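You operate a simulated robot arm through the tools that you are given. There is no shell and no other tool. Be economical: measure what you need, move in short steps, check, and stop when the job is done.

Carry out the task below with a simulated two-armed robot. There is one attempt and no reset: what you move stays moved.

## Task
Finish the drive service: stow the grease can and switch the isolator on.
Fine: yellow can into the orange drawer, shut it; panel lamp off; isolator last. Set down upright: yellow can. Where these are worked on the way, their far stop is far enough and under half their travel is too little: orange drawer.
Where things are to end (x, y in the base frame): yellow can within 0.06 m of [0.72, 0.09].

Only the result counts: the job must be done as asked and must still hold three seconds after the hand-in. Knocking over, shifting, dropping, spilling or breaking anything else fails it.

## Robot
Two 7-joint arms with fingered hands on one trunk, on a base that drives. Base frame: it is fixed to the floor where the robot stands at the start and does not move with it; the origin is under the middle of the robot, x ahead of it, y to its left, z up. Lengths are in m, angles in rad, forces in N, time in s.
The left shoulder is at the start at [0.021, 0.174, 1.581], the right one opposite. With the tool pointing down near the work surface each hand reaches from about 0.1 to 0.38 m from the robot's upright axis, wherever it stands, measured 20 degrees to its own side. Places, roughly: black zero button [1.2, 1.2, 1.1]; blue back button [4.3, -2.9, 1.3]; blue cord button [2.3, -0.2, 1.6]; blue drive switch [1.3, 1.1, 1.2]; blue oil valve [1.1, -0.3, 1.4]; blue tank lid [1.2, -0.4, 1.2]; far end stop button [1.3, 1.2, 1]; front guide bar [2.2, -0.2, 1.1]; green forward button [4.2, -2.8, 1.3]; green step button [2.2, -0.1, 1.6]; green take up wheel [0.9, 0.1, 1.2]; grey reset button [1.2, 1.2, 1.4]; guide bar knob [2.2, -0.2, 1]; inside of the orange drawer [0.8, 0.1, 0.7]; isolator switch [0.8, 0.3, 1.4]; line mode switch [4.3, -2.8, 1.2]. Payload 3.5 kg a hand.
Tool frame (each hand has its own): the origin (TCP) lies between the finger pads and is the grasp point; the fingertips stand 0.03 m ahead of it; z points along the fingers, y is the line along which they close. Largest opening 0.104 m; the body of the gripper starts 0.035 m behind the TCP. The gripper is a hand of 3 fingers: y runs from the thumb to the fingers, the wrist lies at [-0.015, -0.104, -0.178] in the tool frame, and closing takes about 1.5 s.
Orientation is that of the tool frame in the base frame, as a unit quaternion [x, y, z, w]. With the fingers straight down and the wrist toward the robot, the tool's x, y and z point along [0, 1, 0], [1, 0, 0] and [0, 0, -1] of the base frame.

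## Interface
- The arms move only by the tool move_arm. It takes "left_steps", "right_steps" or both (then of equal length, played together; a hand with none holds still); each is a list of rows, each an object (a shift or turn left out is 0, a gripper value left out holds the last) with "dp": the shift along the base's x, y, z in units of 300 mm (1.0 is 300 mm), a list of three; "delta_rot": the turn, a rotation vector about the base's x, y, z in units of 120 degrees (1.0 is 120 degrees), a list of three; "fingers": the closure, from 0 (fully open) to 1 (shut). In form: [{"dp": [dx, dy, dz], "delta_rot": [wx, wy, wz], "fingers": fingers}, ...]. A call has 1 to 20 rows; each row is the pose to reach, as a shift and turn from the pose commanded when the call began. A call with a number of a shift or a turn outside -1 to 1 is refused whole. Each row takes 0.2 s and may step no farther than 0.05 m and 0.15 rad from the row before; otherwise, or with a gripper value out of range, the whole call is refused. Where a pose cannot be reached the arm comes as near as it can. A force on the tool above 90 N (or 10 N above the force at the start of the call, whichever is more), or a blocked arm, ends the call early, and 0.2 s more pass. Each finger travels about 0.072 m/s and halts on what it meets, pressing with about 25 N; the grip force reading is that of the motor and also rises with nothing between the fingers. The clock runs only during rows and for 0.2 s after the last one: add rows that repeat a pose to give the fingers time. It gives the time, the measured TCP pose, the force on the tool (base axes), the opening and the grip force at its end, in the units of the frame above (readings bear some noise), with the torque about the TCP (base axes, N m) and any sound that the robot's microphone picked up.
- Cameras (640 x 400 px; columns grow to the right, rows downward): "scene" is now at [0.0971, 0.0032, 1.7561]; the picture's right is [0.06, -1.00, 0.00], its down [-0.56, -0.03, -0.83] and it looks along [0.83, 0.05, -0.56] (base axes); focal length 234 px, centre (320, 200). "left" rides on the left gripper at [-0.064, -0.094, -0.117] in its tool frame; the picture's right is [-0.72, -0.33, 0.61], its down [0.64, -0.65, 0.40] and it looks along [0.27, 0.68, 0.68] (tool axes); focal length 238 px, centre (320, 200). "right" rides on the right gripper at [0.064, -0.094, -0.117] in its tool frame; the picture's right is [-0.72, 0.33, -0.61], its down [-0.64, -0.65, 0.41] and it looks along [-0.27, 0.68, 0.68] (tool axes); focal length 238 px, centre (320, 200). There is no depth. A picture from a camera that has moved, and an enlarged one, comes with that camera's place and axes in the base frame and with its lens.
- snapshot(camera): a new picture of that camera. The clock stands still meanwhile.
- move_column(by): slides the trunk up (or, below 0, down) by that many m; the arms and the scene camera ride with it, the base frame stays. It gives what a move gives, with no picture.
- base_move(legs): drives the robot by 1 to 6 legs, each [ahead, left, turn to the left] in m, m and rad, along the robot's own axes; the way and the turn of a leg run together, so that a leg with both is an arc; at most 1.5 m and 3.142 rad a leg. The arms and the cameras ride along, it lands a little off, and it stops where it bumps. It gives what a move gives.
- grasp_type(shape, hand): the hand has 3 fingers and takes this shape, open, in about a second: jaw (thumb against the fingers, like two jaws); tri (thumb and two fingers); tip (a fingertip pinch); poke (one finger out to press); point (the index stretched); flat (the hand flat); cup (the hand cupped); fist (a fist). The gripper value then closes the fingers along that shape, each until it touches; the sizes above hold for jaw. It gives what a move gives, with no picture.
- turn_head(pan, tilt): turns the head with the scene camera to pan (to the left, within 1.501 rad either way) and tilt (down, from -0.506 to 1.204), counted from straight ahead of the robot. It gives what a move gives.
- zoom(camera, box): a new picture of the part [left, top, right, bottom] of that camera's present view, enlarged. The clock stands still meanwhile.
- finish_job(): hands the job in; it is judged then, once.

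Go step by step. Nothing tells you exact positions but the pictures and the camera data: compare them with the known pose of the tool, close in by small moves and look again before you grip or let go. The budget is 120 turns and 100 pictures, counting those below and the enlarged ones. Unless the task says otherwise, let go and move clear before handing in, and close with one line.

The tools are called after "Call:" as name(argument=value, ...) on one line, values as JSON. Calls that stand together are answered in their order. move_arm: Moves the arms, as the interface text tells. Its arguments: {"type":"object","properties":{"left_steps":{"type":"array","items":{"type":"object","properties":{"dp":{"type":"array","items":{"type":"number"}},"delta_rot":{"type":"array","items":{"type":"number"}},"fingers":{"type":"number"}}}},"right_steps":{"type":"array","items":{"type":"object","properties":{"dp":{"type":"array","items":{"type":"number"}},"delta_rot":{"type":"array","items":{"type":"number"}},"fingers":{"type":"number"}}}}},"required":[]} The other tools are called the same way: move_column (by) slides the trunk up or down; grasp_type (shape, hand) gives the hand a shape; base_move (legs) drives the base; turn_head (pan, tilt) turns the head that bears the scene camera; snapshot (camera) takes a picture; zoom (camera, box) takes an enlarged picture of a part of a camera's view; finish_job () hands the job in.

At the start:

```text
clock: 0.0
left_eef_pos: [0.4268, 0.3314, 1.6426]
left_ee_rot: [0.706, 0.708, 0.0, 0.0]
left_wrist_force: [1.2, -0.3, 0.2]
left_moment: [-0.01, 0.02, 0.0]
left_opening: 0.1035
left_grip_force: 0.1
left_shape: jaw
right_eef_pos: [0.3973, -0.1011, 1.6328]
right_ee_rot: [0.707, 0.707, -0.001, 0.0]
right_wrist_force: [-0.1, 0.0, -0.2]
right_moment: [0.02, 0.02, 0.01]
right_opening: 0.1034
right_grip_force: 0.1
right_shape: jaw
trunk travel left (down, up): [-0.675, 0.079]
robot x, y, heading: [-0.0013, -0.001, -0.003]
head pan, tilt: [0.056, 0.595]
```

scene: 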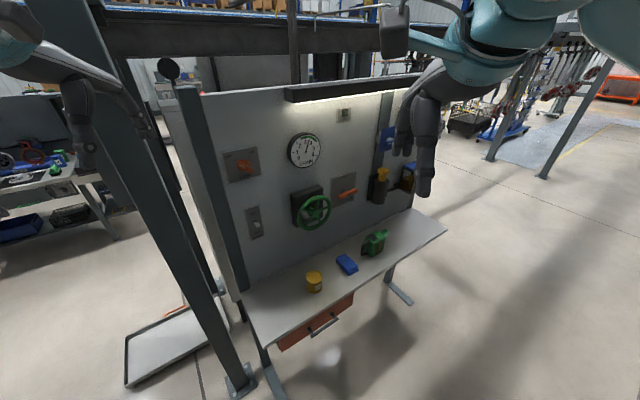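
right: 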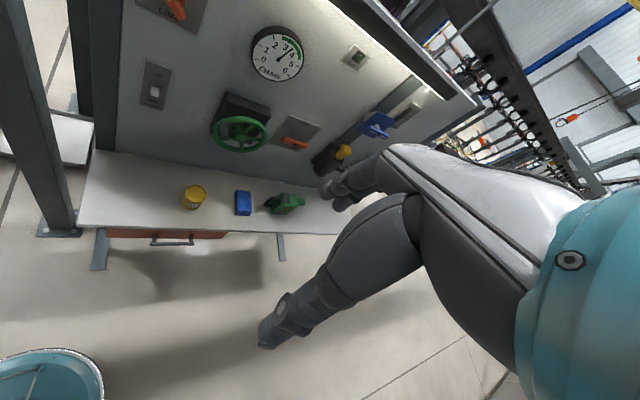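
left: 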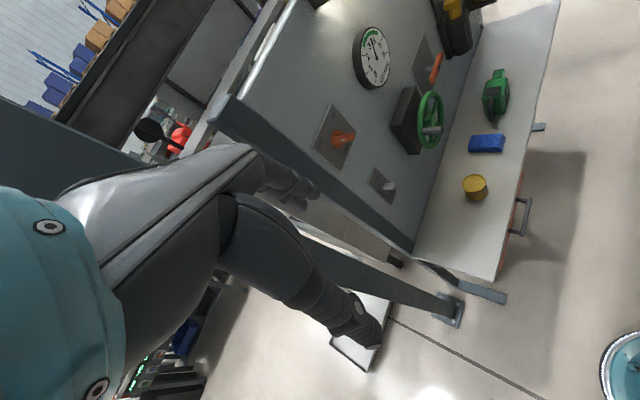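

I see a panel with an isolator (orange rotary, upper left), a rocker switch below it, a lamp on top, and a table with a yellow can and an orange drawer below. First I look closer at these.

Call:
zoom(camera="scene", box=[200, 80, 440, 230])

Call:
zoom(camera="scene", box=[220, 220, 460, 370])

```text
2.67 times, centred on (320, 155) of scene
camera zoom: at [0.0971, 0.0032, 1.7561], right [0.06, -1.0, 0.0], down [-0.56, -0.03, -0.83], along [0.83, 0.05, -0.56], focal length 624 px, centre (320, 320)
```

zoom: 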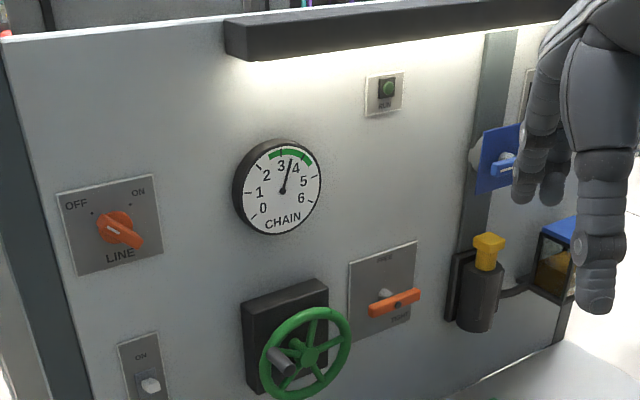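

```text
2.67 times, centred on (340, 295) of scene
camera zoom: at [0.0971, 0.0032, 1.7561], right [0.06, -1.0, 0.0], down [-0.56, -0.03, -0.83], along [0.83, 0.05, -0.56], focal length 624 px, centre (267, -53)
```

zoom: 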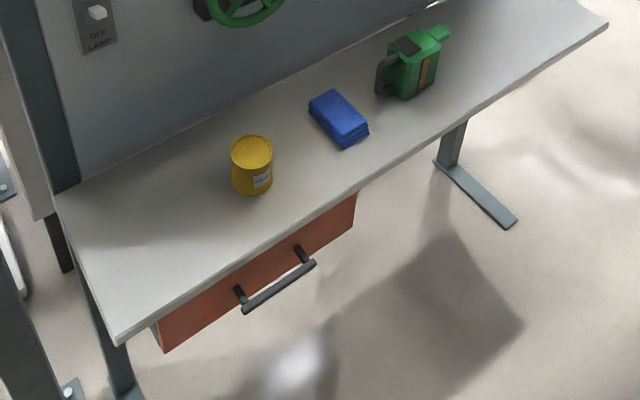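

The panel is turned by about 0.66 rad relative to the robot. I turn to face it squarely and shift to the right a bit, then look again.

Call:
base_move(legs=[[0, 0, 0.66], [-0.12, -0.28, 0]])

Call:
turn_head(pan=0, tilt=0.75)

Call:
snapshot(camera="scene")

```text
clock: 3.8
left_eef_pos: [0.2172, 0.2273, 1.6411]
left_ee_rot: [0.446, 0.895, -0.001, 0.001]
left_wrist_force: [0.5, 0.4, -0.7]
left_moment: [-0.03, 0.01, -0.03]
left_opening: 0.1037
left_grip_force: 0.1
left_shape: jaw
right_eef_pos: [0.4552, -0.1364, 1.6323]
right_ee_rot: [0.447, 0.895, 0.0, 0.0]
right_wrist_force: [0.0, 0.2, -0.5]
right_moment: [-0.01, 0.03, -0.01]
right_opening: 0.1035
right_grip_force: 0.1
right_shape: jaw
trunk travel left (down, up): [-0.675, 0.079]
robot x, y, heading: [0.0734, -0.2928, 0.65]
head pan, tilt: [0.056, 0.595]
```

```text
clock: 4.5
left_eef_pos: [0.2177, 0.2258, 1.6418]
left_ee_rot: [0.445, 0.895, 0.0, 0.0]
left_wrist_force: [0.1, 0.2, 0.1]
left_moment: [-0.01, -0.05, 0.01]
left_opening: 0.1035
left_grip_force: 0.1
left_shape: jaw
right_eef_pos: [0.4548, -0.1377, 1.6323]
right_ee_rot: [0.447, 0.895, 0.0, 0.0]
right_wrist_force: [-0.3, 1.0, -0.5]
right_moment: [0.01, 0.02, -0.02]
right_opening: 0.1036
right_grip_force: 0.1
right_shape: jaw
trunk travel left (down, up): [-0.675, 0.079]
robot x, y, heading: [0.078, -0.2964, 0.649]
head pan, tilt: [0.0, 0.75]
```

```text
94 pictures are left
camera scene: at [0.1495, -0.2426, 1.7428], right [0.6, -0.8, 0.0], down [-0.54, -0.41, -0.73], along [0.58, 0.44, -0.68], focal length 234 px, centre (320, 200)
```

scene: 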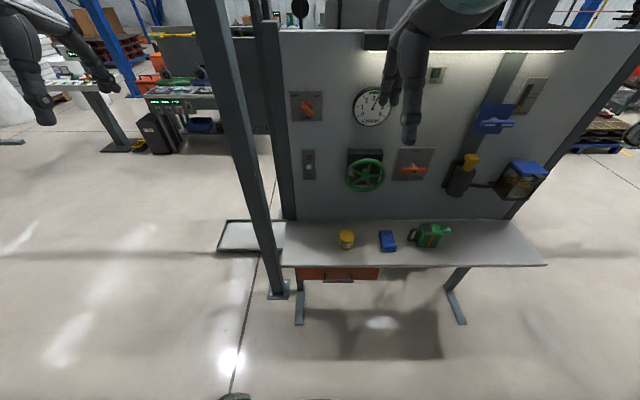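

The picture is now square to the panel; the table top is at z≈0.75 and the can at about (0.795, 0.074). I zoom in on the details.

Call:
zoom(camera="scene", box=[270, 220, 430, 320])

Call:
zoom(camera="scene", box=[270, 80, 430, 180])

```text
4.00 times, centred on (350, 270) of scene
camera zoom: at [0.1495, -0.2426, 1.7428], right [0.6, -0.8, 0.0], down [-0.54, -0.41, -0.73], along [0.58, 0.44, -0.68], focal length 935 px, centre (200, -80)
```

zoom: 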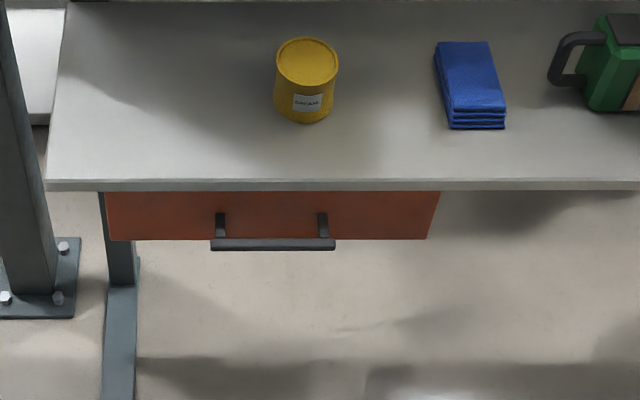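

```text
4.00 times, centred on (350, 130) of scene
camera zoom: at [0.1495, -0.2426, 1.7428], right [0.6, -0.8, 0.0], down [-0.54, -0.41, -0.73], along [0.58, 0.44, -0.68], focal length 935 px, centre (200, 480)
```

zoom: 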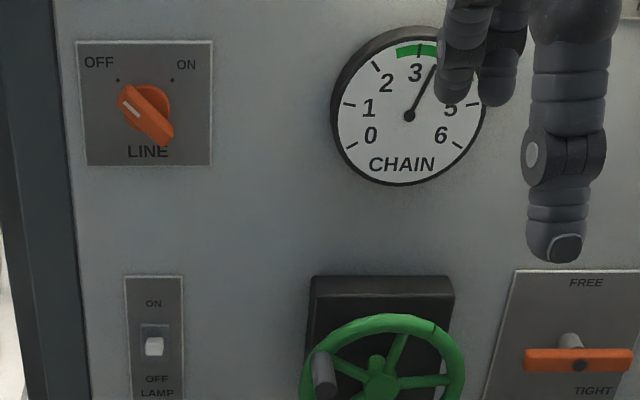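

The can is about 0.08 tall and 0.075 wide, centred at roughly (0.81, 0.087). I lower the trunk to work height and look down at the robot's base for clearance.

Call:
move_column(by=-0.45)

Call:
turn_head(pan=0, tilt=1.1)

Call:
snapshot(camera="scene")

Call:
snapshot(camera="right")

```text
refused: -0.45 is not a number from -0.4 to 0.4
```

```text
clock: 5.4
left_eef_pos: [0.2188, 0.2255, 1.6415]
left_ee_rot: [0.445, 0.895, 0.0, 0.0]
left_wrist_force: [0.1, -0.3, -0.2]
left_moment: [0.02, 0.0, 0.04]
left_opening: 0.1036
left_grip_force: 0.1
left_shape: jaw
right_eef_pos: [0.4531, -0.1376, 1.6321]
right_ee_rot: [0.447, 0.895, 0.0, -0.001]
right_wrist_force: [0.5, 0.9, 0.5]
right_moment: [-0.01, -0.04, 0.0]
right_opening: 0.1036
right_grip_force: 0.1
right_shape: jaw
trunk travel left (down, up): [-0.675, 0.079]
robot x, y, heading: [0.0759, -0.2961, 0.643]
head pan, tilt: [0.0, 1.1]
```

```text
91 pictures are left
camera scene: at [0.1335, -0.2532, 1.7171], right [0.6, -0.8, 0.0], down [-0.71, -0.54, -0.45], along [0.36, 0.27, -0.89], focal length 234 px, centre (320, 200)
```

scene: 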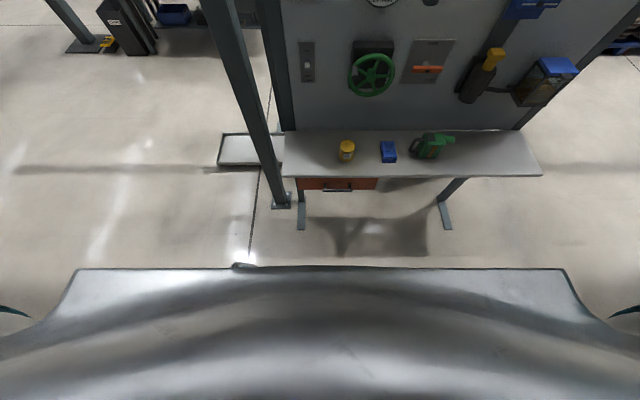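

```text
90 pictures are left
camera right: at [0.3406, -0.1441, 1.7503], right [0.69, -0.38, 0.61], down [-0.14, -0.9, -0.4], along [0.71, 0.2, -0.68], focal length 238 px, centre (320, 200)
```

right: 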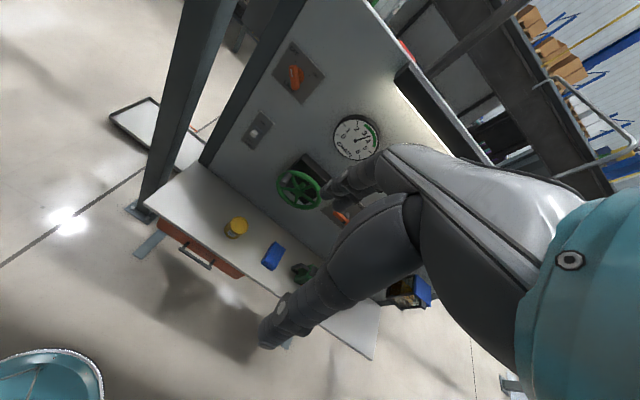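

The base front is about 0.25 m ahead of the axis, so I can move closer. I lower the trunk 0.4 m, then advance a little and re-measure.

Call:
move_column(by=-0.4)

Call:
base_move(legs=[[0.36, -0.1, 0]])

Call:
turn_head(pan=0, tilt=0.9)

Call:
snapshot(camera="scene")

Call:
snapshot(camera="right")

```text
clock: 9.2
left_eef_pos: [0.2186, 0.2254, 1.2417]
left_ee_rot: [0.446, 0.895, 0.0, -0.001]
left_wrist_force: [0.7, -0.4, 0.3]
left_moment: [-0.04, 0.0, -0.02]
left_opening: 0.1036
left_grip_force: 0.0
left_shape: jaw
right_eef_pos: [0.4538, -0.1381, 1.2342]
right_ee_rot: [0.446, 0.895, 0.0, 0.0]
right_wrist_force: [1.0, -0.5, 0.2]
right_moment: [0.01, -0.03, -0.01]
right_opening: 0.1035
right_grip_force: 0.0
right_shape: jaw
trunk travel left (down, up): [-0.275, 0.479]
robot x, y, heading: [0.0784, -0.2961, 0.64]
head pan, tilt: [0.0, 1.1]
```

```text
clock: 11.5
left_eef_pos: [0.5601, 0.3539, 1.2414]
left_ee_rot: [0.45, 0.893, 0.0, 0.0]
left_wrist_force: [-0.3, -0.4, 0.2]
left_moment: [-0.02, 0.01, 0.0]
left_opening: 0.1037
left_grip_force: 0.1
left_shape: jaw
right_eef_pos: [0.7923, -0.0101, 1.2324]
right_ee_rot: [0.449, 0.893, 0.0, 0.0]
right_wrist_force: [0.4, 0.6, 0.2]
right_moment: [0.0, 0.03, -0.01]
right_opening: 0.1036
right_grip_force: 0.1
right_shape: jaw
trunk travel left (down, up): [-0.275, 0.479]
robot x, y, heading: [0.4135, -0.1681, 0.637]
head pan, tilt: [0.0, 1.1]
```

```text
clock: 12.2
left_eef_pos: [0.559, 0.3547, 1.2423]
left_ee_rot: [0.449, 0.893, 0.0, 0.0]
left_wrist_force: [0.2, -0.2, 0.2]
left_moment: [-0.02, 0.01, 0.02]
left_opening: 0.1035
left_grip_force: 0.0
left_shape: jaw
right_eef_pos: [0.7929, -0.0117, 1.2324]
right_ee_rot: [0.449, 0.893, 0.0, 0.0]
right_wrist_force: [0.1, 0.1, 0.4]
right_moment: [-0.03, 0.01, 0.01]
right_opening: 0.1037
right_grip_force: 0.0
right_shape: jaw
trunk travel left (down, up): [-0.275, 0.479]
robot x, y, heading: [0.4132, -0.1649, 0.637]
head pan, tilt: [0.0, 0.901]
```

```text
89 pictures are left
camera scene: at [0.5357, -0.0762, 1.3282], right [0.6, -0.8, 0.0], down [-0.63, -0.47, -0.62], along [0.5, 0.37, -0.78], focal length 234 px, centre (320, 200)
```

scene: 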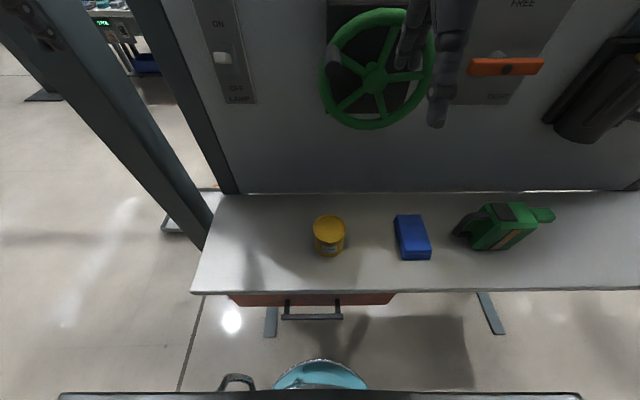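

```text
88 pictures are left
camera right: at [0.679, -0.0167, 1.3504], right [0.69, -0.38, 0.61], down [-0.14, -0.9, -0.4], along [0.71, 0.19, -0.68], focal length 238 px, centre (320, 200)
```

right: 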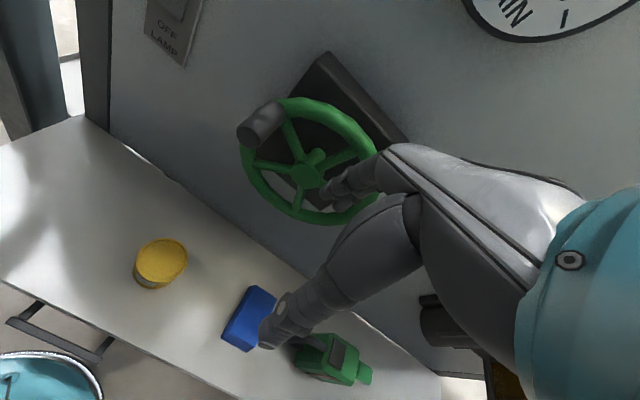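

The base landed well: axis about 0.46 m short of the can in depth. I bring the right hand down in front of the can, clear of the wheel.

Call:
move_arm(right_steps=[{"dp": [-0.03, 0.01, -0.15], "fingers": 0}, {"dp": [-0.05, 0.02, -0.3]}, {"dp": [-0.08, 0.03, -0.45]}, {"dp": [-0.11, 0.04, -0.6]}, {"dp": [-0.14, 0.06, -0.75]}, {"dp": [-0.16, 0.07, -0.88]}, {"dp": [-0.18, 0.073, -1.0]}, {"dp": [-0.18, 0.073, -1.0]}])

Call:
snapshot(camera="right")

Call:
snapshot(camera="scene")

```text
clock: 14.0
left_eef_pos: [0.5589, 0.3549, 1.242]
left_ee_rot: [0.449, 0.894, 0.0, 0.0]
left_wrist_force: [0.2, -0.5, -0.9]
left_moment: [-0.01, 0.03, 0.01]
left_opening: 0.1035
left_grip_force: 0.1
left_shape: jaw
right_eef_pos: [0.7424, 0.0085, 0.9317]
right_ee_rot: [0.449, 0.894, 0.001, 0.0]
right_wrist_force: [0.3, 0.7, 0.6]
right_moment: [-0.01, 0.02, 0.02]
right_opening: 0.1035
right_grip_force: 0.0
right_shape: jaw
trunk travel left (down, up): [-0.275, 0.479]
robot x, y, heading: [0.4153, -0.1688, 0.638]
head pan, tilt: [0.0, 0.901]
```

```text
87 pictures are left
camera right: at [0.6284, 0.0038, 1.0496], right [0.69, -0.38, 0.61], down [-0.14, -0.9, -0.4], along [0.71, 0.19, -0.68], focal length 238 px, centre (320, 200)
```

right: 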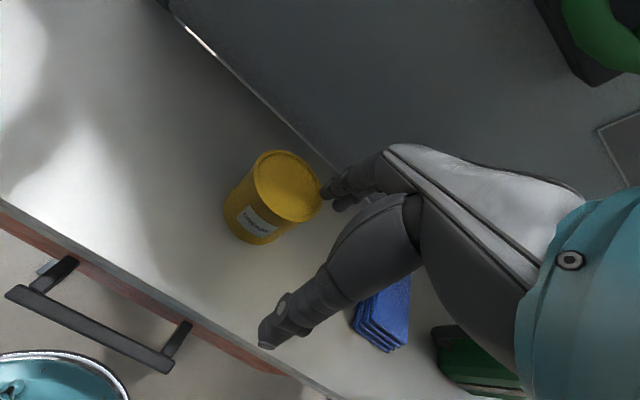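

```text
86 pictures are left
camera scene: at [0.5358, -0.0761, 1.3283], right [0.6, -0.8, 0.0], down [-0.63, -0.47, -0.62], along [0.5, 0.37, -0.78], focal length 234 px, centre (320, 200)
```

scene: 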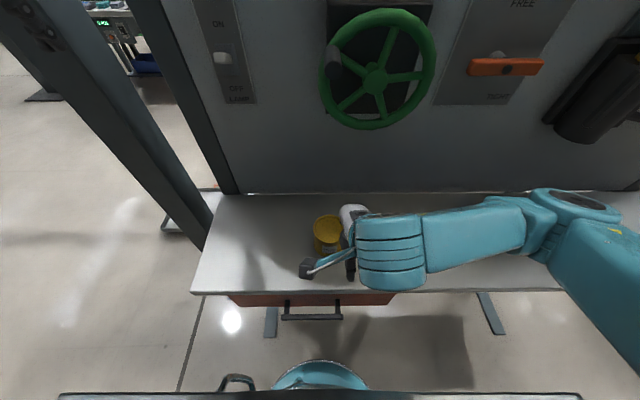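

The can sits at about (0.810, 0.088), consistent across views. I move above it and check.

Call:
move_arm(right_steps=[{"dp": [0.075, 0.09, 0]}, {"dp": [0.15, 0.18, 0]}, {"dp": [0.225, 0.265, 0]}, {"dp": [0.225, 0.265, -0.1]}, {"dp": [0.225, 0.265, -0.1]}])

Call:
snapshot(camera="right")

Call:
snapshot(camera="scene")

```text
clock: 15.2
left_eef_pos: [0.5558, 0.3524, 1.2446]
left_ee_rot: [0.449, 0.893, 0.002, 0.001]
left_wrist_force: [0.8, -0.4, -0.3]
left_moment: [0.01, 0.02, 0.02]
left_opening: 0.1035
left_grip_force: 0.1
left_shape: jaw
right_eef_pos: [0.8035, 0.091, 0.9067]
right_ee_rot: [0.449, 0.893, 0.005, -0.001]
right_wrist_force: [-0.3, -1.5, 58.7]
right_moment: [-3.43, 3.37, 0.09]
right_opening: 0.1036
right_grip_force: 0.0
right_shape: jaw
trunk travel left (down, up): [-0.275, 0.479]
robot x, y, heading: [0.4159, -0.1677, 0.637]
head pan, tilt: [0.0, 0.901]
```

```text
85 pictures are left
camera right: at [0.689, 0.084, 1.0239], right [0.69, -0.39, 0.61], down [-0.14, -0.9, -0.41], along [0.71, 0.2, -0.67], focal length 238 px, centre (320, 200)
```

right: 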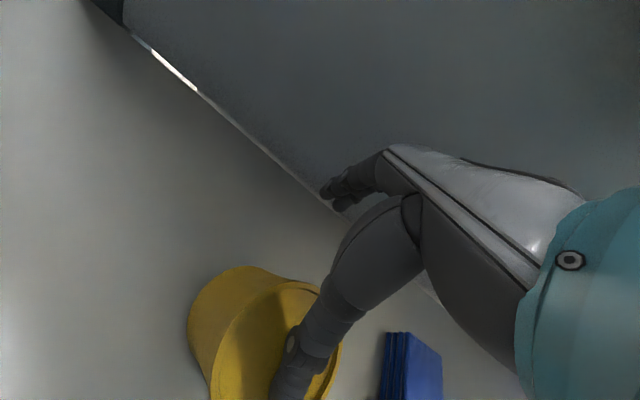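

```text
84 pictures are left
camera scene: at [0.5326, -0.0786, 1.3294], right [0.6, -0.8, 0.0], down [-0.63, -0.47, -0.62], along [0.5, 0.37, -0.78], focal length 234 px, centre (320, 200)
```

scene: 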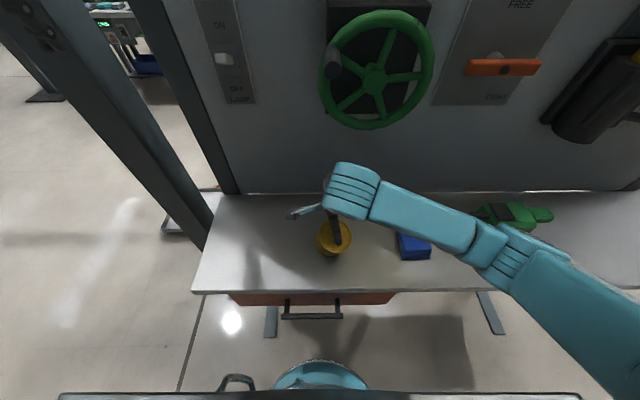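

The thumb touched the can's lid: triangulating again gives the can top at z≈0.87 (table ≈0.79) and its centre at about (0.777, 0.075). I lift off and recentre.

Call:
move_arm(right_steps=[{"dp": [0, 0, 0.1]}, {"dp": [0, 0, 0.2]}, {"dp": [-0.05, -0.03, 0.2]}, {"dp": [-0.1, -0.055, 0.2]}, {"dp": [-0.1, -0.055, 0.2]}])

Call:
snapshot(camera="right")

Call:
zoom(camera="scene", box=[240, 160, 440, 300])

```text
clock: 16.4
left_eef_pos: [0.5597, 0.3546, 1.2416]
left_ee_rot: [0.45, 0.893, 0.0, 0.0]
left_wrist_force: [-0.8, 0.0, 0.1]
left_moment: [-0.02, -0.03, 0.04]
left_opening: 0.1038
left_grip_force: 0.0
left_shape: jaw
right_eef_pos: [0.7728, 0.0713, 0.9629]
right_ee_rot: [0.449, 0.894, -0.001, -0.001]
right_wrist_force: [-0.5, -0.1, 0.2]
right_moment: [-0.01, 0.0, 0.04]
right_opening: 0.104
right_grip_force: 0.1
right_shape: jaw
trunk travel left (down, up): [-0.275, 0.479]
robot x, y, heading: [0.4125, -0.1647, 0.632]
head pan, tilt: [0.0, 0.901]
```

```text
83 pictures are left
camera right: at [0.6588, 0.0672, 1.0814], right [0.69, -0.38, 0.61], down [-0.14, -0.9, -0.4], along [0.71, 0.19, -0.68], focal length 238 px, centre (320, 200)
```

right: 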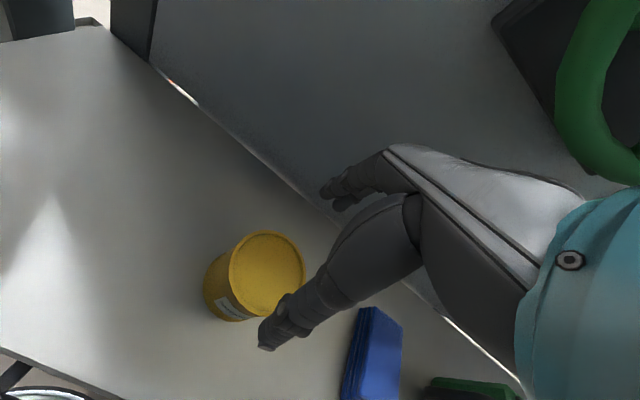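

```text
2.86 times, centred on (340, 230) of scene
camera zoom: at [0.5361, -0.0761, 1.3282], right [0.6, -0.8, 0.0], down [-0.63, -0.47, -0.62], along [0.5, 0.37, -0.78], focal length 668 px, centre (263, 114)
```

zoom: 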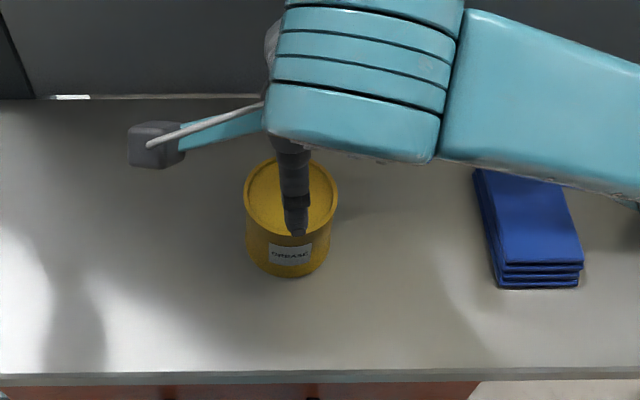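

The hand is now centred over the can (centre ≈(0.775, 0.070)). I descend and close.

Call:
move_arm(right_steps=[{"dp": [0.007, -0.003, -0.1]}, {"dp": [0.007, -0.003, -0.2]}, {"dp": [0.007, -0.003, -0.3]}, {"dp": [0.007, -0.003, -0.365]}, {"dp": [0.007, -0.003, -0.365]}])

Call:
snapshot(camera="right")

```text
clock: 17.6
left_eef_pos: [0.5557, 0.3516, 1.2436]
left_ee_rot: [0.449, 0.893, 0.003, 0.001]
left_wrist_force: [0.2, 0.5, 0.3]
left_moment: [0.03, 0.0, 0.01]
left_opening: 0.1036
left_grip_force: 0.0
left_shape: jaw
right_eef_pos: [0.7761, 0.0722, 0.8603]
right_ee_rot: [0.448, 0.894, 0.008, -0.001]
right_wrist_force: [-4.6, -6.1, 50.0]
right_moment: [0.03, 0.5, 0.07]
right_opening: 0.1041
right_grip_force: 0.1
right_shape: jaw
trunk travel left (down, up): [-0.275, 0.479]
robot x, y, heading: [0.4155, -0.1663, 0.642]
head pan, tilt: [0.0, 0.901]
```

```text
81 pictures are left
camera right: at [0.662, 0.0646, 0.9764], right [0.69, -0.39, 0.61], down [-0.14, -0.9, -0.42], along [0.71, 0.2, -0.67], focal length 238 px, centre (320, 200)
```

right: 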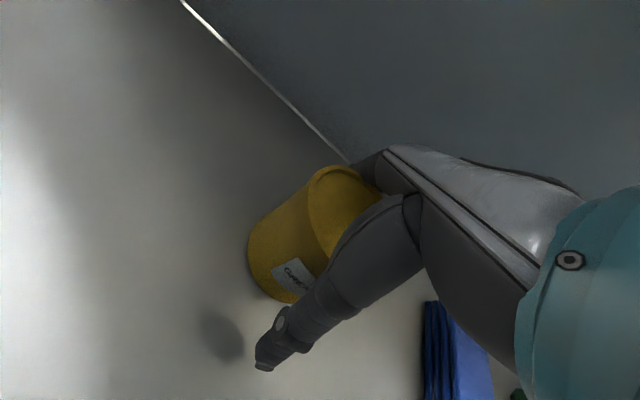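

The hand straddles the can with the palm lightly on its lid. I back up about 1.5 cm and close the fingers.

Call:
move_arm(right_steps=[{"dp": [0, 0, 0.05]}, {"dp": [0, 0, 0.05], "fingers": 0.3}, {"dp": [0, 0, 0.05], "fingers": 0.3}, {"dp": [0, 0, 0.05], "fingers": 0.6}, {"dp": [0, 0, 0.05], "fingers": 0.6}, {"dp": [0, 0, 0.05], "fingers": 0.6}, {"dp": [0, 0, 0.05], "fingers": 0.6}, {"dp": [0, 0, 0.05], "fingers": 0.6}])

Call:
snapshot(camera="right")

```text
clock: 19.4
left_eef_pos: [0.5595, 0.3551, 1.2407]
left_ee_rot: [0.449, 0.893, 0.0, 0.0]
left_wrist_force: [-0.4, -0.9, -0.9]
left_moment: [-0.01, -0.01, 0.0]
left_opening: 0.1037
left_grip_force: 0.1
left_shape: jaw
right_eef_pos: [0.7771, 0.0728, 0.8674]
right_ee_rot: [0.449, 0.893, -0.001, 0.0]
right_wrist_force: [-0.3, -0.2, -3.4]
right_moment: [0.0, -0.01, -0.04]
right_opening: 0.058
right_grip_force: 25.7
right_shape: jaw
trunk travel left (down, up): [-0.275, 0.479]
robot x, y, heading: [0.414, -0.1628, 0.644]
head pan, tilt: [0.0, 0.901]
```

```text
80 pictures are left
camera right: at [0.6642, 0.0672, 0.9856], right [0.69, -0.38, 0.61], down [-0.14, -0.9, -0.4], along [0.71, 0.19, -0.68], focal length 238 px, centre (320, 200)
```

right: 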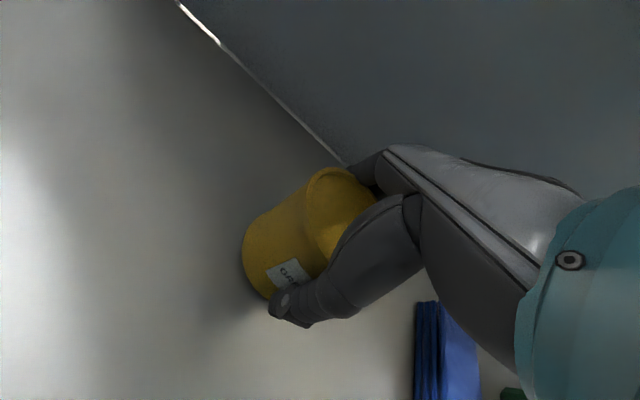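

It's gripped (opening 0.058, force 25 N). I lift straight up and check.

Call:
move_arm(right_steps=[{"dp": [0, 0, 0.05], "fingers": 0.8}, {"dp": [0, 0, 0.15], "fingers": 0.8}, {"dp": [0, 0, 0.25], "fingers": 0.8}, {"dp": [0, 0, 0.3], "fingers": 0.8}, {"dp": [0, 0, 0.3], "fingers": 0.8}])

Call:
snapshot(camera="scene")

Call:
snapshot(camera="right")

```text
clock: 20.6
left_eef_pos: [0.561, 0.3546, 1.2406]
left_ee_rot: [0.449, 0.893, 0.0, 0.0]
left_wrist_force: [0.6, -0.2, -0.4]
left_moment: [0.0, 0.05, 0.04]
left_opening: 0.1035
left_grip_force: 0.1
left_shape: jaw
right_eef_pos: [0.7811, 0.0726, 0.9563]
right_ee_rot: [0.449, 0.893, -0.001, 0.0]
right_wrist_force: [1.4, -0.5, -3.6]
right_moment: [0.01, -0.01, 0.01]
right_opening: 0.058
right_grip_force: 24.5
right_shape: jaw
trunk travel left (down, up): [-0.275, 0.479]
robot x, y, heading: [0.4138, -0.1662, 0.639]
head pan, tilt: [0.0, 0.901]
```

```text
79 pictures are left
camera scene: at [0.5364, -0.0761, 1.3282], right [0.6, -0.8, 0.0], down [-0.63, -0.47, -0.62], along [0.5, 0.37, -0.78], focal length 234 px, centre (320, 200)
```

scene: 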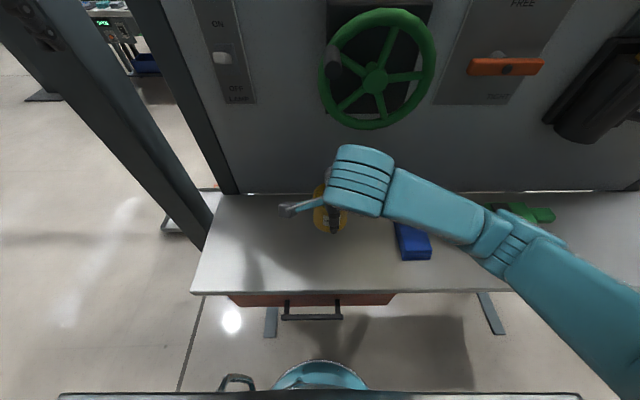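

```text
78 pictures are left
camera right: at [0.667, 0.0664, 1.0748], right [0.69, -0.38, 0.61], down [-0.14, -0.9, -0.4], along [0.71, 0.19, -0.68], focal length 238 px, centre (320, 200)
```

right: 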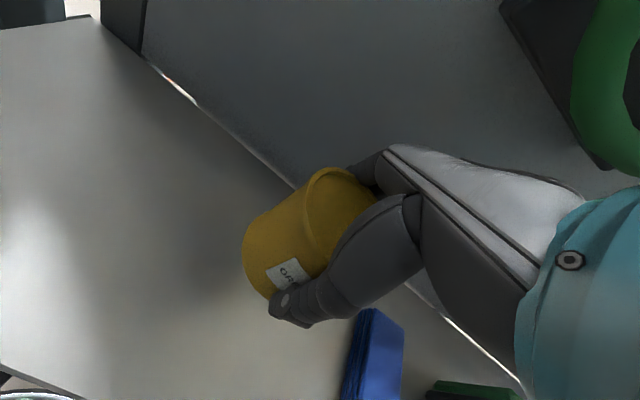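

The can is lifted cleanly. Re-triangulation puts the drawer handle at roughly f=0.51 ahead along the panel normal, z≈0.73. I back the base off to leave room for the drawer, then move the can aside to the right.

Call:
base_move(legs=[[-0.21, 0, 0]])

Call:
move_arm(right_steps=[{"dp": [0.03, -0.1, 0.05]}, {"dp": [0.07, -0.24, 0.1]}, {"dp": [0.12, -0.38, 0.15]}, {"dp": [0.17, -0.5, 0.2]}, {"dp": [0.17, -0.5, 0.2]}], left_steps=[{"dp": [0, 0, 0], "delta_rot": [0.04, -0.053, 0]}, {"dp": [0, 0, 0], "delta_rot": [0.08, -0.105, 0]}, {"dp": [0, 0, 0], "delta_rot": [0.12, -0.158, 0]}, {"dp": [0, 0, 0], "delta_rot": [0.16, -0.21, 0]}, {"dp": [0, 0, 0], "delta_rot": [0.16, -0.21, 0]}])

Call:
snapshot(camera="scene")

```text
clock: 22.3
left_eef_pos: [0.393, 0.2329, 1.2412]
left_ee_rot: [0.449, 0.894, 0.001, -0.001]
left_wrist_force: [0.2, 0.0, -0.5]
left_moment: [0.0, -0.01, 0.0]
left_opening: 0.1036
left_grip_force: 0.2
left_shape: jaw
right_eef_pos: [0.616, -0.0512, 0.9576]
right_ee_rot: [0.449, 0.894, 0.0, 0.0]
right_wrist_force: [0.2, -0.5, -4.5]
right_moment: [0.01, -0.03, 0.03]
right_opening: 0.0579
right_grip_force: 24.7
right_shape: jaw
trunk travel left (down, up): [-0.275, 0.479]
robot x, y, heading: [0.2465, -0.2899, 0.636]
head pan, tilt: [0.0, 0.901]
```

```text
clock: 23.5
left_eef_pos: [0.3928, 0.2331, 1.2423]
left_ee_rot: [0.432, 0.859, 0.246, 0.122]
left_wrist_force: [-0.7, -0.4, -0.6]
left_moment: [0.01, 0.02, 0.02]
left_opening: 0.1037
left_grip_force: 0.0
left_shape: jaw
right_eef_pos: [0.6798, -0.1856, 1.0201]
right_ee_rot: [0.448, 0.894, -0.002, -0.001]
right_wrist_force: [-0.4, 1.3, -3.1]
right_moment: [0.0, -0.01, 0.01]
right_opening: 0.0579
right_grip_force: 25.2
right_shape: jaw
right hand out of reach, approached as far as the arm can: row 4, 5
trunk travel left (down, up): [-0.275, 0.479]
robot x, y, heading: [0.2512, -0.2876, 0.639]
head pan, tilt: [0.0, 0.901]
```

```text
77 pictures are left
camera scene: at [0.3712, -0.1981, 1.3283], right [0.6, -0.8, 0.0], down [-0.63, -0.47, -0.62], along [0.5, 0.37, -0.78], focal length 234 px, centre (320, 200)
```

scene: 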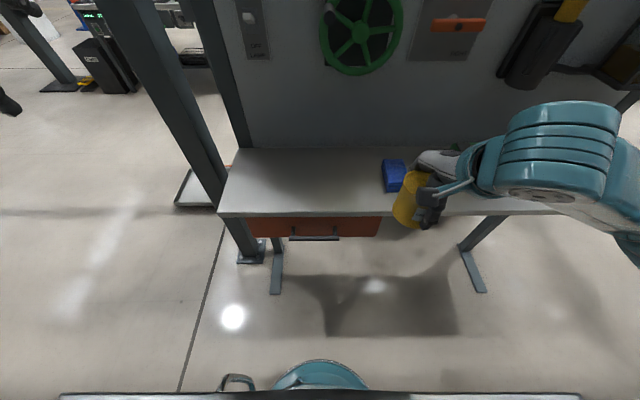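

Handle at f≈0.507, r≈0.367, z≈0.735. I lower the trunk and bring the left hand, tilted to near horizontal, in front of the handle.

Call:
move_column(by=-0.17)

Call:
move_arm(left_steps=[{"dp": [-0.08, -0.03, 0], "delta_rot": [0.04, -0.053, 0]}, {"dp": [-0.1, -0.08, -0.1], "delta_rot": [0.08, -0.105, 0]}, {"dp": [-0.08, -0.14, -0.2], "delta_rot": [0.12, -0.158, 0]}, {"dp": [0.0, -0.25, -0.27], "delta_rot": [0.16, -0.21, 0]}, {"dp": [0.09, -0.37, -0.34], "delta_rot": [0.195, -0.255, 0]}, {"dp": [0.18, -0.49, -0.41], "delta_rot": [0.195, -0.255, 0]}, {"dp": [0.27, -0.61, -0.47], "delta_rot": [0.195, -0.255, 0]}, {"dp": [0.36, -0.73, -0.53], "delta_rot": [0.195, -0.255, 0]}, {"dp": [0.38, -0.79, -0.62], "delta_rot": [0.195, -0.255, 0]}, {"dp": [0.4, -0.84, -0.75], "delta_rot": [0.195, -0.255, 0]}, {"dp": [0.42, -0.87, -0.88], "delta_rot": [0.195, -0.255, 0]}, {"dp": [0.42, -0.87, -0.99], "delta_rot": [0.195, -0.255, 0]}, {"dp": [0.42, -0.87, -0.99], "delta_rot": [0.195, -0.255, 0]}])

Call:
snapshot(camera="scene")

Call:
snapshot(camera="left")

```text
clock: 25.4
left_eef_pos: [0.4188, 0.2503, 1.0476]
left_ee_rot: [0.436, 0.869, 0.212, 0.103]
left_wrist_force: [-0.6, -0.2, 0.3]
left_moment: [0.01, -0.01, 0.03]
left_opening: 0.1037
left_grip_force: 0.2
left_shape: jaw
right_eef_pos: [0.7041, -0.1677, 0.7856]
right_ee_rot: [0.447, 0.889, -0.086, -0.043]
right_wrist_force: [0.4, -0.2, -4.1]
right_moment: [-0.01, -0.03, -0.03]
right_opening: 0.0576
right_grip_force: 25.4
right_shape: jaw
trunk travel left (down, up): [-0.105, 0.649]
robot x, y, heading: [0.2484, -0.2903, 0.637]
head pan, tilt: [0.0, 0.901]
```

```text
clock: 26.9
left_eef_pos: [0.5171, 0.0866, 0.814]
left_ee_rot: [0.453, 0.706, 0.515, 0.174]
left_wrist_force: [0.6, 0.8, 0.5]
left_moment: [0.03, 0.01, -0.02]
left_opening: 0.104
left_grip_force: 0.1
left_shape: jaw
left hand out of reach, approached as far as the arm can: row 1, 2, 3, 4, 5, 6, 7
right_eef_pos: [0.7039, -0.1679, 0.7854]
right_ee_rot: [0.447, 0.889, -0.086, -0.042]
right_wrist_force: [-0.3, -0.3, -3.6]
right_moment: [-0.03, -0.05, 0.03]
right_opening: 0.0578
right_grip_force: 25.5
right_shape: jaw
trunk travel left (down, up): [-0.105, 0.649]
robot x, y, heading: [0.2499, -0.29, 0.644]
head pan, tilt: [0.0, 0.901]
stopped in row 7 (left hand): the arm was blocked; the commanded pose is now the measured one
```

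```text
76 pictures are left
camera scene: at [0.44, -0.1464, 1.1513], right [0.6, -0.8, 0.0], down [-0.63, -0.47, -0.62], along [0.5, 0.37, -0.78], focal length 234 px, centre (320, 200)
```

scene: 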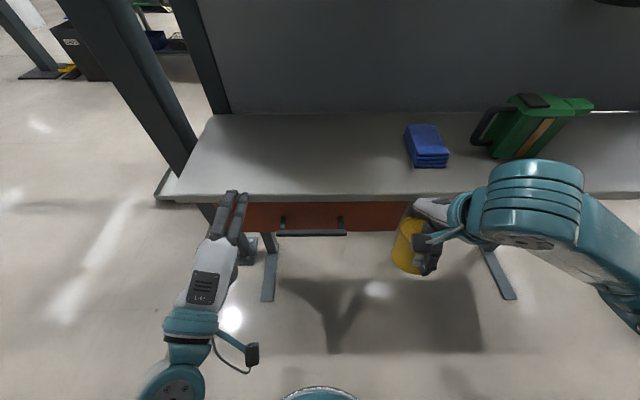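

```text
75 pictures are left
camera left: at [0.4231, -0.0387, 0.7654], right [0.67, -0.26, -0.7], down [-0.35, 0.72, -0.6], along [0.66, 0.65, 0.39], focal length 238 px, centre (320, 200)
```

left: 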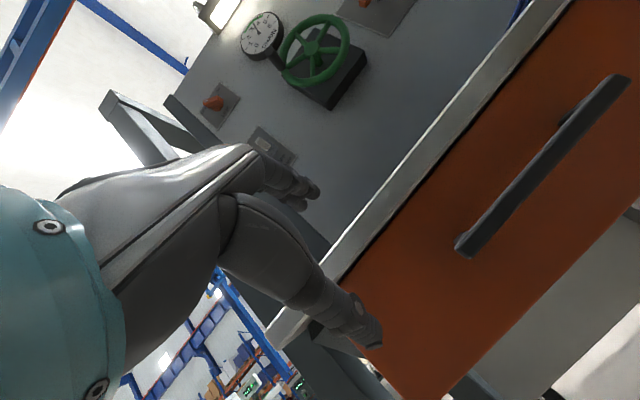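

The left hand stopped near the table edge. I back it off a little, lower it below the table and level its roll.

Call:
move_arm(left_steps=[{"dp": [-0.1, -0.075, 0]}, {"dp": [-0.2, -0.15, -0.03], "delta_rot": [-0.03, -0.02, 0]}, {"dp": [-0.2, -0.17, -0.13], "delta_rot": [-0.06, -0.045, 0]}, {"dp": [-0.13, -0.25, -0.2], "delta_rot": [-0.09, -0.068, 0]}, {"dp": [-0.05, -0.34, -0.26], "delta_rot": [-0.09, -0.068, 0]}, {"dp": [-0.05, -0.34, -0.26], "delta_rot": [-0.09, -0.068, 0]}])

Call:
snapshot(camera="scene")

Call:
snapshot(camera="left")

```text
clock: 28.3
left_eef_pos: [0.4945, -0.0063, 0.7327]
left_ee_rot: [0.404, 0.734, 0.485, 0.251]
left_wrist_force: [-0.4, -0.2, -1.2]
left_moment: [0.04, 0.02, 0.0]
left_opening: 0.104
left_grip_force: 0.0
left_shape: jaw
left hand out of reach, approached as far as the arm can: row 1, 2
right_eef_pos: [0.7035, -0.1673, 0.7861]
right_ee_rot: [0.446, 0.89, -0.085, -0.043]
right_wrist_force: [0.7, -0.7, -4.1]
right_moment: [-0.02, 0.0, -0.01]
right_opening: 0.0576
right_grip_force: 25.2
right_shape: jaw
trunk travel left (down, up): [-0.105, 0.649]
robot x, y, heading: [0.2507, -0.2886, 0.644]
head pan, tilt: [0.0, 0.901]
```

```text
74 pictures are left
camera scene: at [0.44, -0.1468, 1.1514], right [0.6, -0.8, 0.0], down [-0.63, -0.47, -0.62], along [0.5, 0.37, -0.78], focal length 234 px, centre (320, 200)
```

scene: 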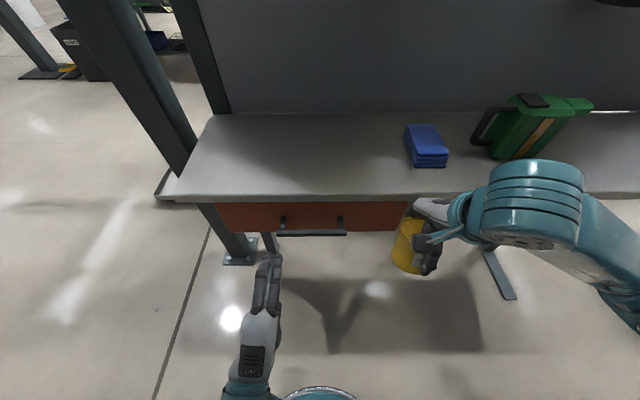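

```text
73 pictures are left
camera left: at [0.4087, -0.1384, 0.6936], right [0.75, -0.36, -0.56], down [-0.27, 0.61, -0.75], along [0.61, 0.71, 0.36], focal length 238 px, centre (320, 200)
```

left: 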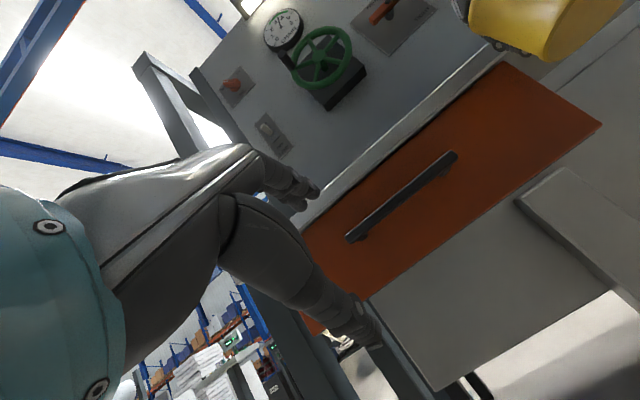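

Two-view triangulation gives the bar at f=0.506, r 0.30–0.44, z≈0.738. I line the left hand up along its approach axis, half closed, then look.

Call:
move_arm(left_steps=[{"dp": [0.05, -0.04, 0.08], "fingers": 0.45}, {"dp": [0.11, -0.089, 0.167], "fingers": 0.45}, {"dp": [0.11, -0.089, 0.167], "fingers": 0.45}, {"dp": [0.11, -0.089, 0.167], "fingers": 0.45}, {"dp": [0.11, -0.089, 0.167], "fingers": 0.45}])

Call:
snapshot(camera="left")

Call:
zoom(camera="scene", box=[200, 180, 400, 305])

```text
clock: 28.8
left_eef_pos: [0.4907, 0.0144, 0.7188]
left_ee_rot: [0.438, 0.73, 0.5, 0.163]
left_wrist_force: [-0.2, 0.1, 0.3]
left_moment: [0.04, -0.01, 0.01]
left_opening: 0.0576
left_grip_force: 0.0
left_shape: jaw
right_eef_pos: [0.7051, -0.1682, 0.7852]
right_ee_rot: [0.446, 0.89, -0.086, -0.043]
right_wrist_force: [0.8, 0.5, -2.9]
right_moment: [-0.02, -0.02, -0.04]
right_opening: 0.0575
right_grip_force: 25.4
right_shape: jaw
trunk travel left (down, up): [-0.105, 0.649]
robot x, y, heading: [0.2501, -0.2837, 0.635]
head pan, tilt: [0.0, 0.901]
stopped in row 2 (left hand): the arm was blocked; the commanded pose is now the measured one
```

```text
72 pictures are left
camera left: at [0.4031, -0.1173, 0.677], right [0.66, -0.25, -0.7], down [-0.4, 0.67, -0.62], along [0.63, 0.69, 0.35], focal length 238 px, centre (320, 200)
```

left: 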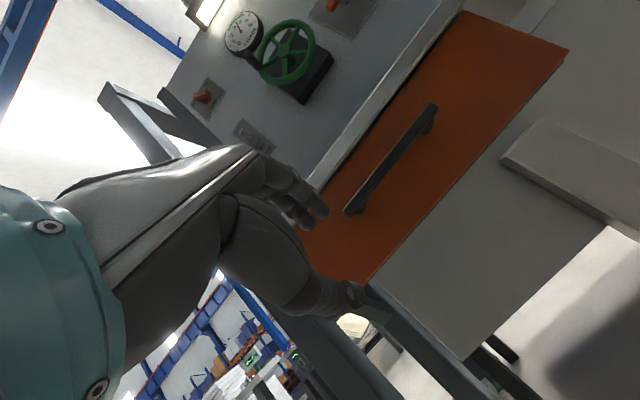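

```text
3.20 times, centred on (300, 242) of scene
camera zoom: at [0.4399, -0.1468, 1.1514], right [0.6, -0.8, 0.0], down [-0.63, -0.47, -0.62], along [0.5, 0.37, -0.78], focal length 748 px, centre (384, 64)
```

zoom: 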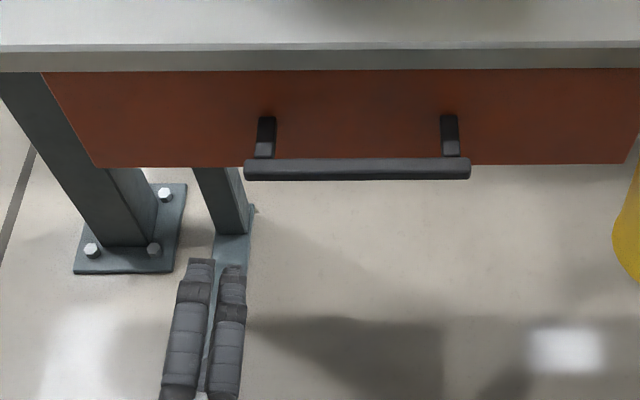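

The left arm is cramped against the body. I back the base a bit for elbow room and retry.

Call:
base_move(legs=[[-0.14, 0, 0]])

Call:
move_arm(left_steps=[{"dp": [0.06, 0.045, 0.03], "delta_rot": [-0.03, -0.02, 0], "fingers": 0.5}, {"dp": [0.14, 0.09, 0.08], "delta_rot": [-0.06, -0.045, 0]}, {"dp": [0.24, 0.13, 0.13], "delta_rot": [-0.09, -0.068, 0]}, {"dp": [0.34, 0.17, 0.18], "delta_rot": [-0.09, -0.068, 0]}, {"dp": [0.44, 0.2, 0.2], "delta_rot": [-0.09, -0.068, 0]}, {"dp": [0.44, 0.2, 0.2], "delta_rot": [-0.09, -0.068, 0]}])

Call:
snapshot(camera="left")

Call:
snapshot(camera="scene")

```text
clock: 30.1
left_eef_pos: [0.378, -0.0705, 0.7197]
left_ee_rot: [0.438, 0.729, 0.5, 0.163]
left_wrist_force: [0.2, 0.4, -0.5]
left_moment: [-0.02, 0.0, -0.01]
left_opening: 0.0576
left_grip_force: 0.0
left_shape: jaw
right_eef_pos: [0.592, -0.2517, 0.7849]
right_ee_rot: [0.447, 0.889, -0.084, -0.042]
right_wrist_force: [0.0, 0.1, -2.9]
right_moment: [0.01, -0.02, -0.03]
right_opening: 0.0577
right_grip_force: 25.2
right_shape: jaw
trunk travel left (down, up): [-0.105, 0.649]
robot x, y, heading: [0.1363, -0.3735, 0.634]
head pan, tilt: [0.0, 0.901]
```

```text
clock: 31.1
left_eef_pos: [0.4449, -0.0412, 0.7352]
left_ee_rot: [0.469, 0.72, 0.463, 0.219]
left_wrist_force: [-0.3, 0.6, -0.8]
left_moment: [-0.02, 0.01, 0.02]
left_opening: 0.0524
left_grip_force: 0.1
left_shape: jaw
right_eef_pos: [0.5919, -0.2521, 0.7859]
right_ee_rot: [0.447, 0.889, -0.086, -0.043]
right_wrist_force: [-0.2, 0.8, -3.4]
right_moment: [0.0, -0.02, -0.05]
right_opening: 0.0576
right_grip_force: 24.9
right_shape: jaw
trunk travel left (down, up): [-0.105, 0.649]
robot x, y, heading: [0.1346, -0.3674, 0.643]
head pan, tilt: [0.0, 0.901]
stopped in row 4 (left hand): the arm was blocked; the commanded pose is now the measured one
```

```text
70 pictures are left
camera left: at [0.3419, -0.163, 0.7012], right [0.64, -0.39, -0.66], down [-0.3, 0.66, -0.69], along [0.71, 0.64, 0.3], focal length 238 px, centre (320, 200)
```

left: 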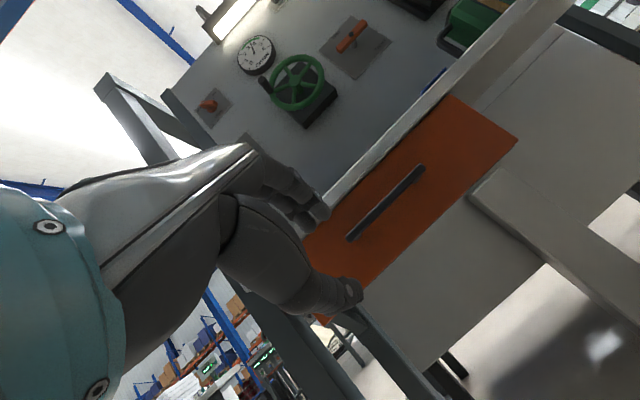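

```text
69 pictures are left
camera scene: at [0.3277, -0.2308, 1.1514], right [0.6, -0.8, 0.0], down [-0.63, -0.47, -0.62], along [0.5, 0.37, -0.78], focal length 234 px, centre (320, 200)
```

scene: 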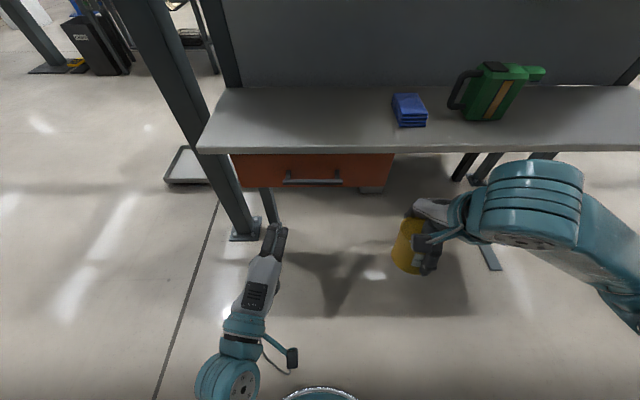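

A near-horizontal hand makes the wrist awkward. I'll use a steeper (≈50° down) pinch on the bar instead, so I rotate the left hand and lift it to a pre-grasp spot.

Call:
move_arm(left_steps=[{"dp": [0.0, 0.0, 0.08], "delta_rot": [-0.04, 0.02, 0]}, {"dp": [0.0, 0.0, 0.16], "delta_rot": [-0.08, 0.04, 0]}, {"dp": [0.05, 0, 0.25], "delta_rot": [-0.13, 0.06, 0]}, {"dp": [0.13, 0, 0.33], "delta_rot": [-0.176, 0.082, 0]}, {"dp": [0.22, -0.013, 0.35], "delta_rot": [-0.176, 0.082, 0]}, {"dp": [0.22, -0.013, 0.35], "delta_rot": [-0.176, 0.082, 0]}])

Call:
snapshot(camera="left")

Call:
snapshot(camera="scene")

```text
clock: 31.7
left_eef_pos: [0.4308, -0.0483, 0.7427]
left_ee_rot: [0.554, 0.715, 0.391, 0.168]
left_wrist_force: [0.4, 0.8, 0.2]
left_moment: [0.01, -0.04, 0.03]
left_opening: 0.0523
left_grip_force: 0.1
left_shape: jaw
left hand out of reach, approached as far as the arm can: row 3
right_eef_pos: [0.5922, -0.2517, 0.7847]
right_ee_rot: [0.447, 0.889, -0.085, -0.042]
right_wrist_force: [0.4, 0.0, -3.2]
right_moment: [-0.05, -0.02, 0.01]
right_opening: 0.0576
right_grip_force: 25.6
right_shape: jaw
trunk travel left (down, up): [-0.105, 0.649]
robot x, y, heading: [0.1411, -0.3699, 0.641]
head pan, tilt: [0.0, 0.901]
stopped in row 3 (left hand): the arm was blocked; the commanded pose is now the measured one
```

```text
68 pictures are left
camera left: at [0.3109, -0.1593, 0.7361], right [0.43, -0.46, -0.77], down [-0.37, 0.69, -0.62], along [0.82, 0.56, 0.13], focal length 238 px, centre (320, 200)
```

left: 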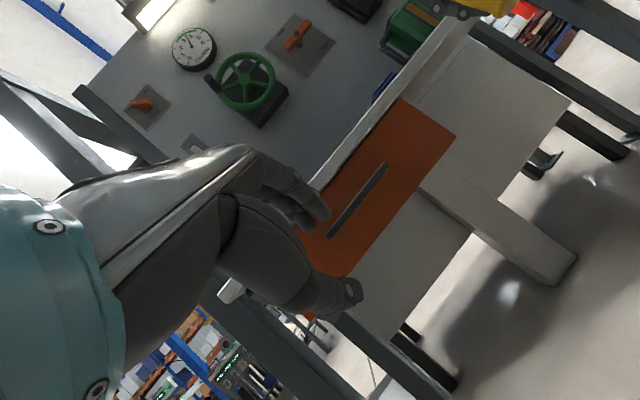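

```text
67 pictures are left
camera scene: at [0.3278, -0.2305, 1.1513], right [0.6, -0.8, 0.0], down [-0.63, -0.47, -0.62], along [0.5, 0.37, -0.78], focal length 234 px, centre (320, 200)
```

scene: 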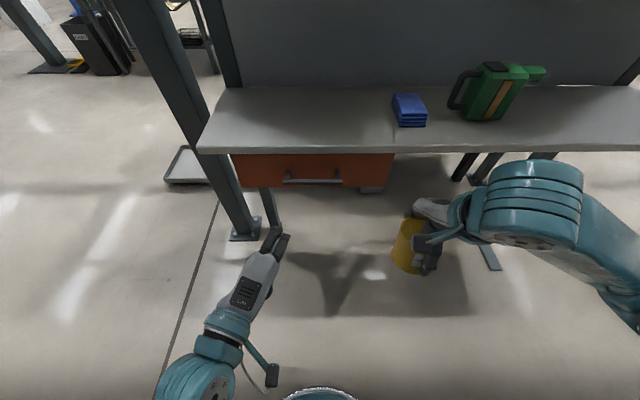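

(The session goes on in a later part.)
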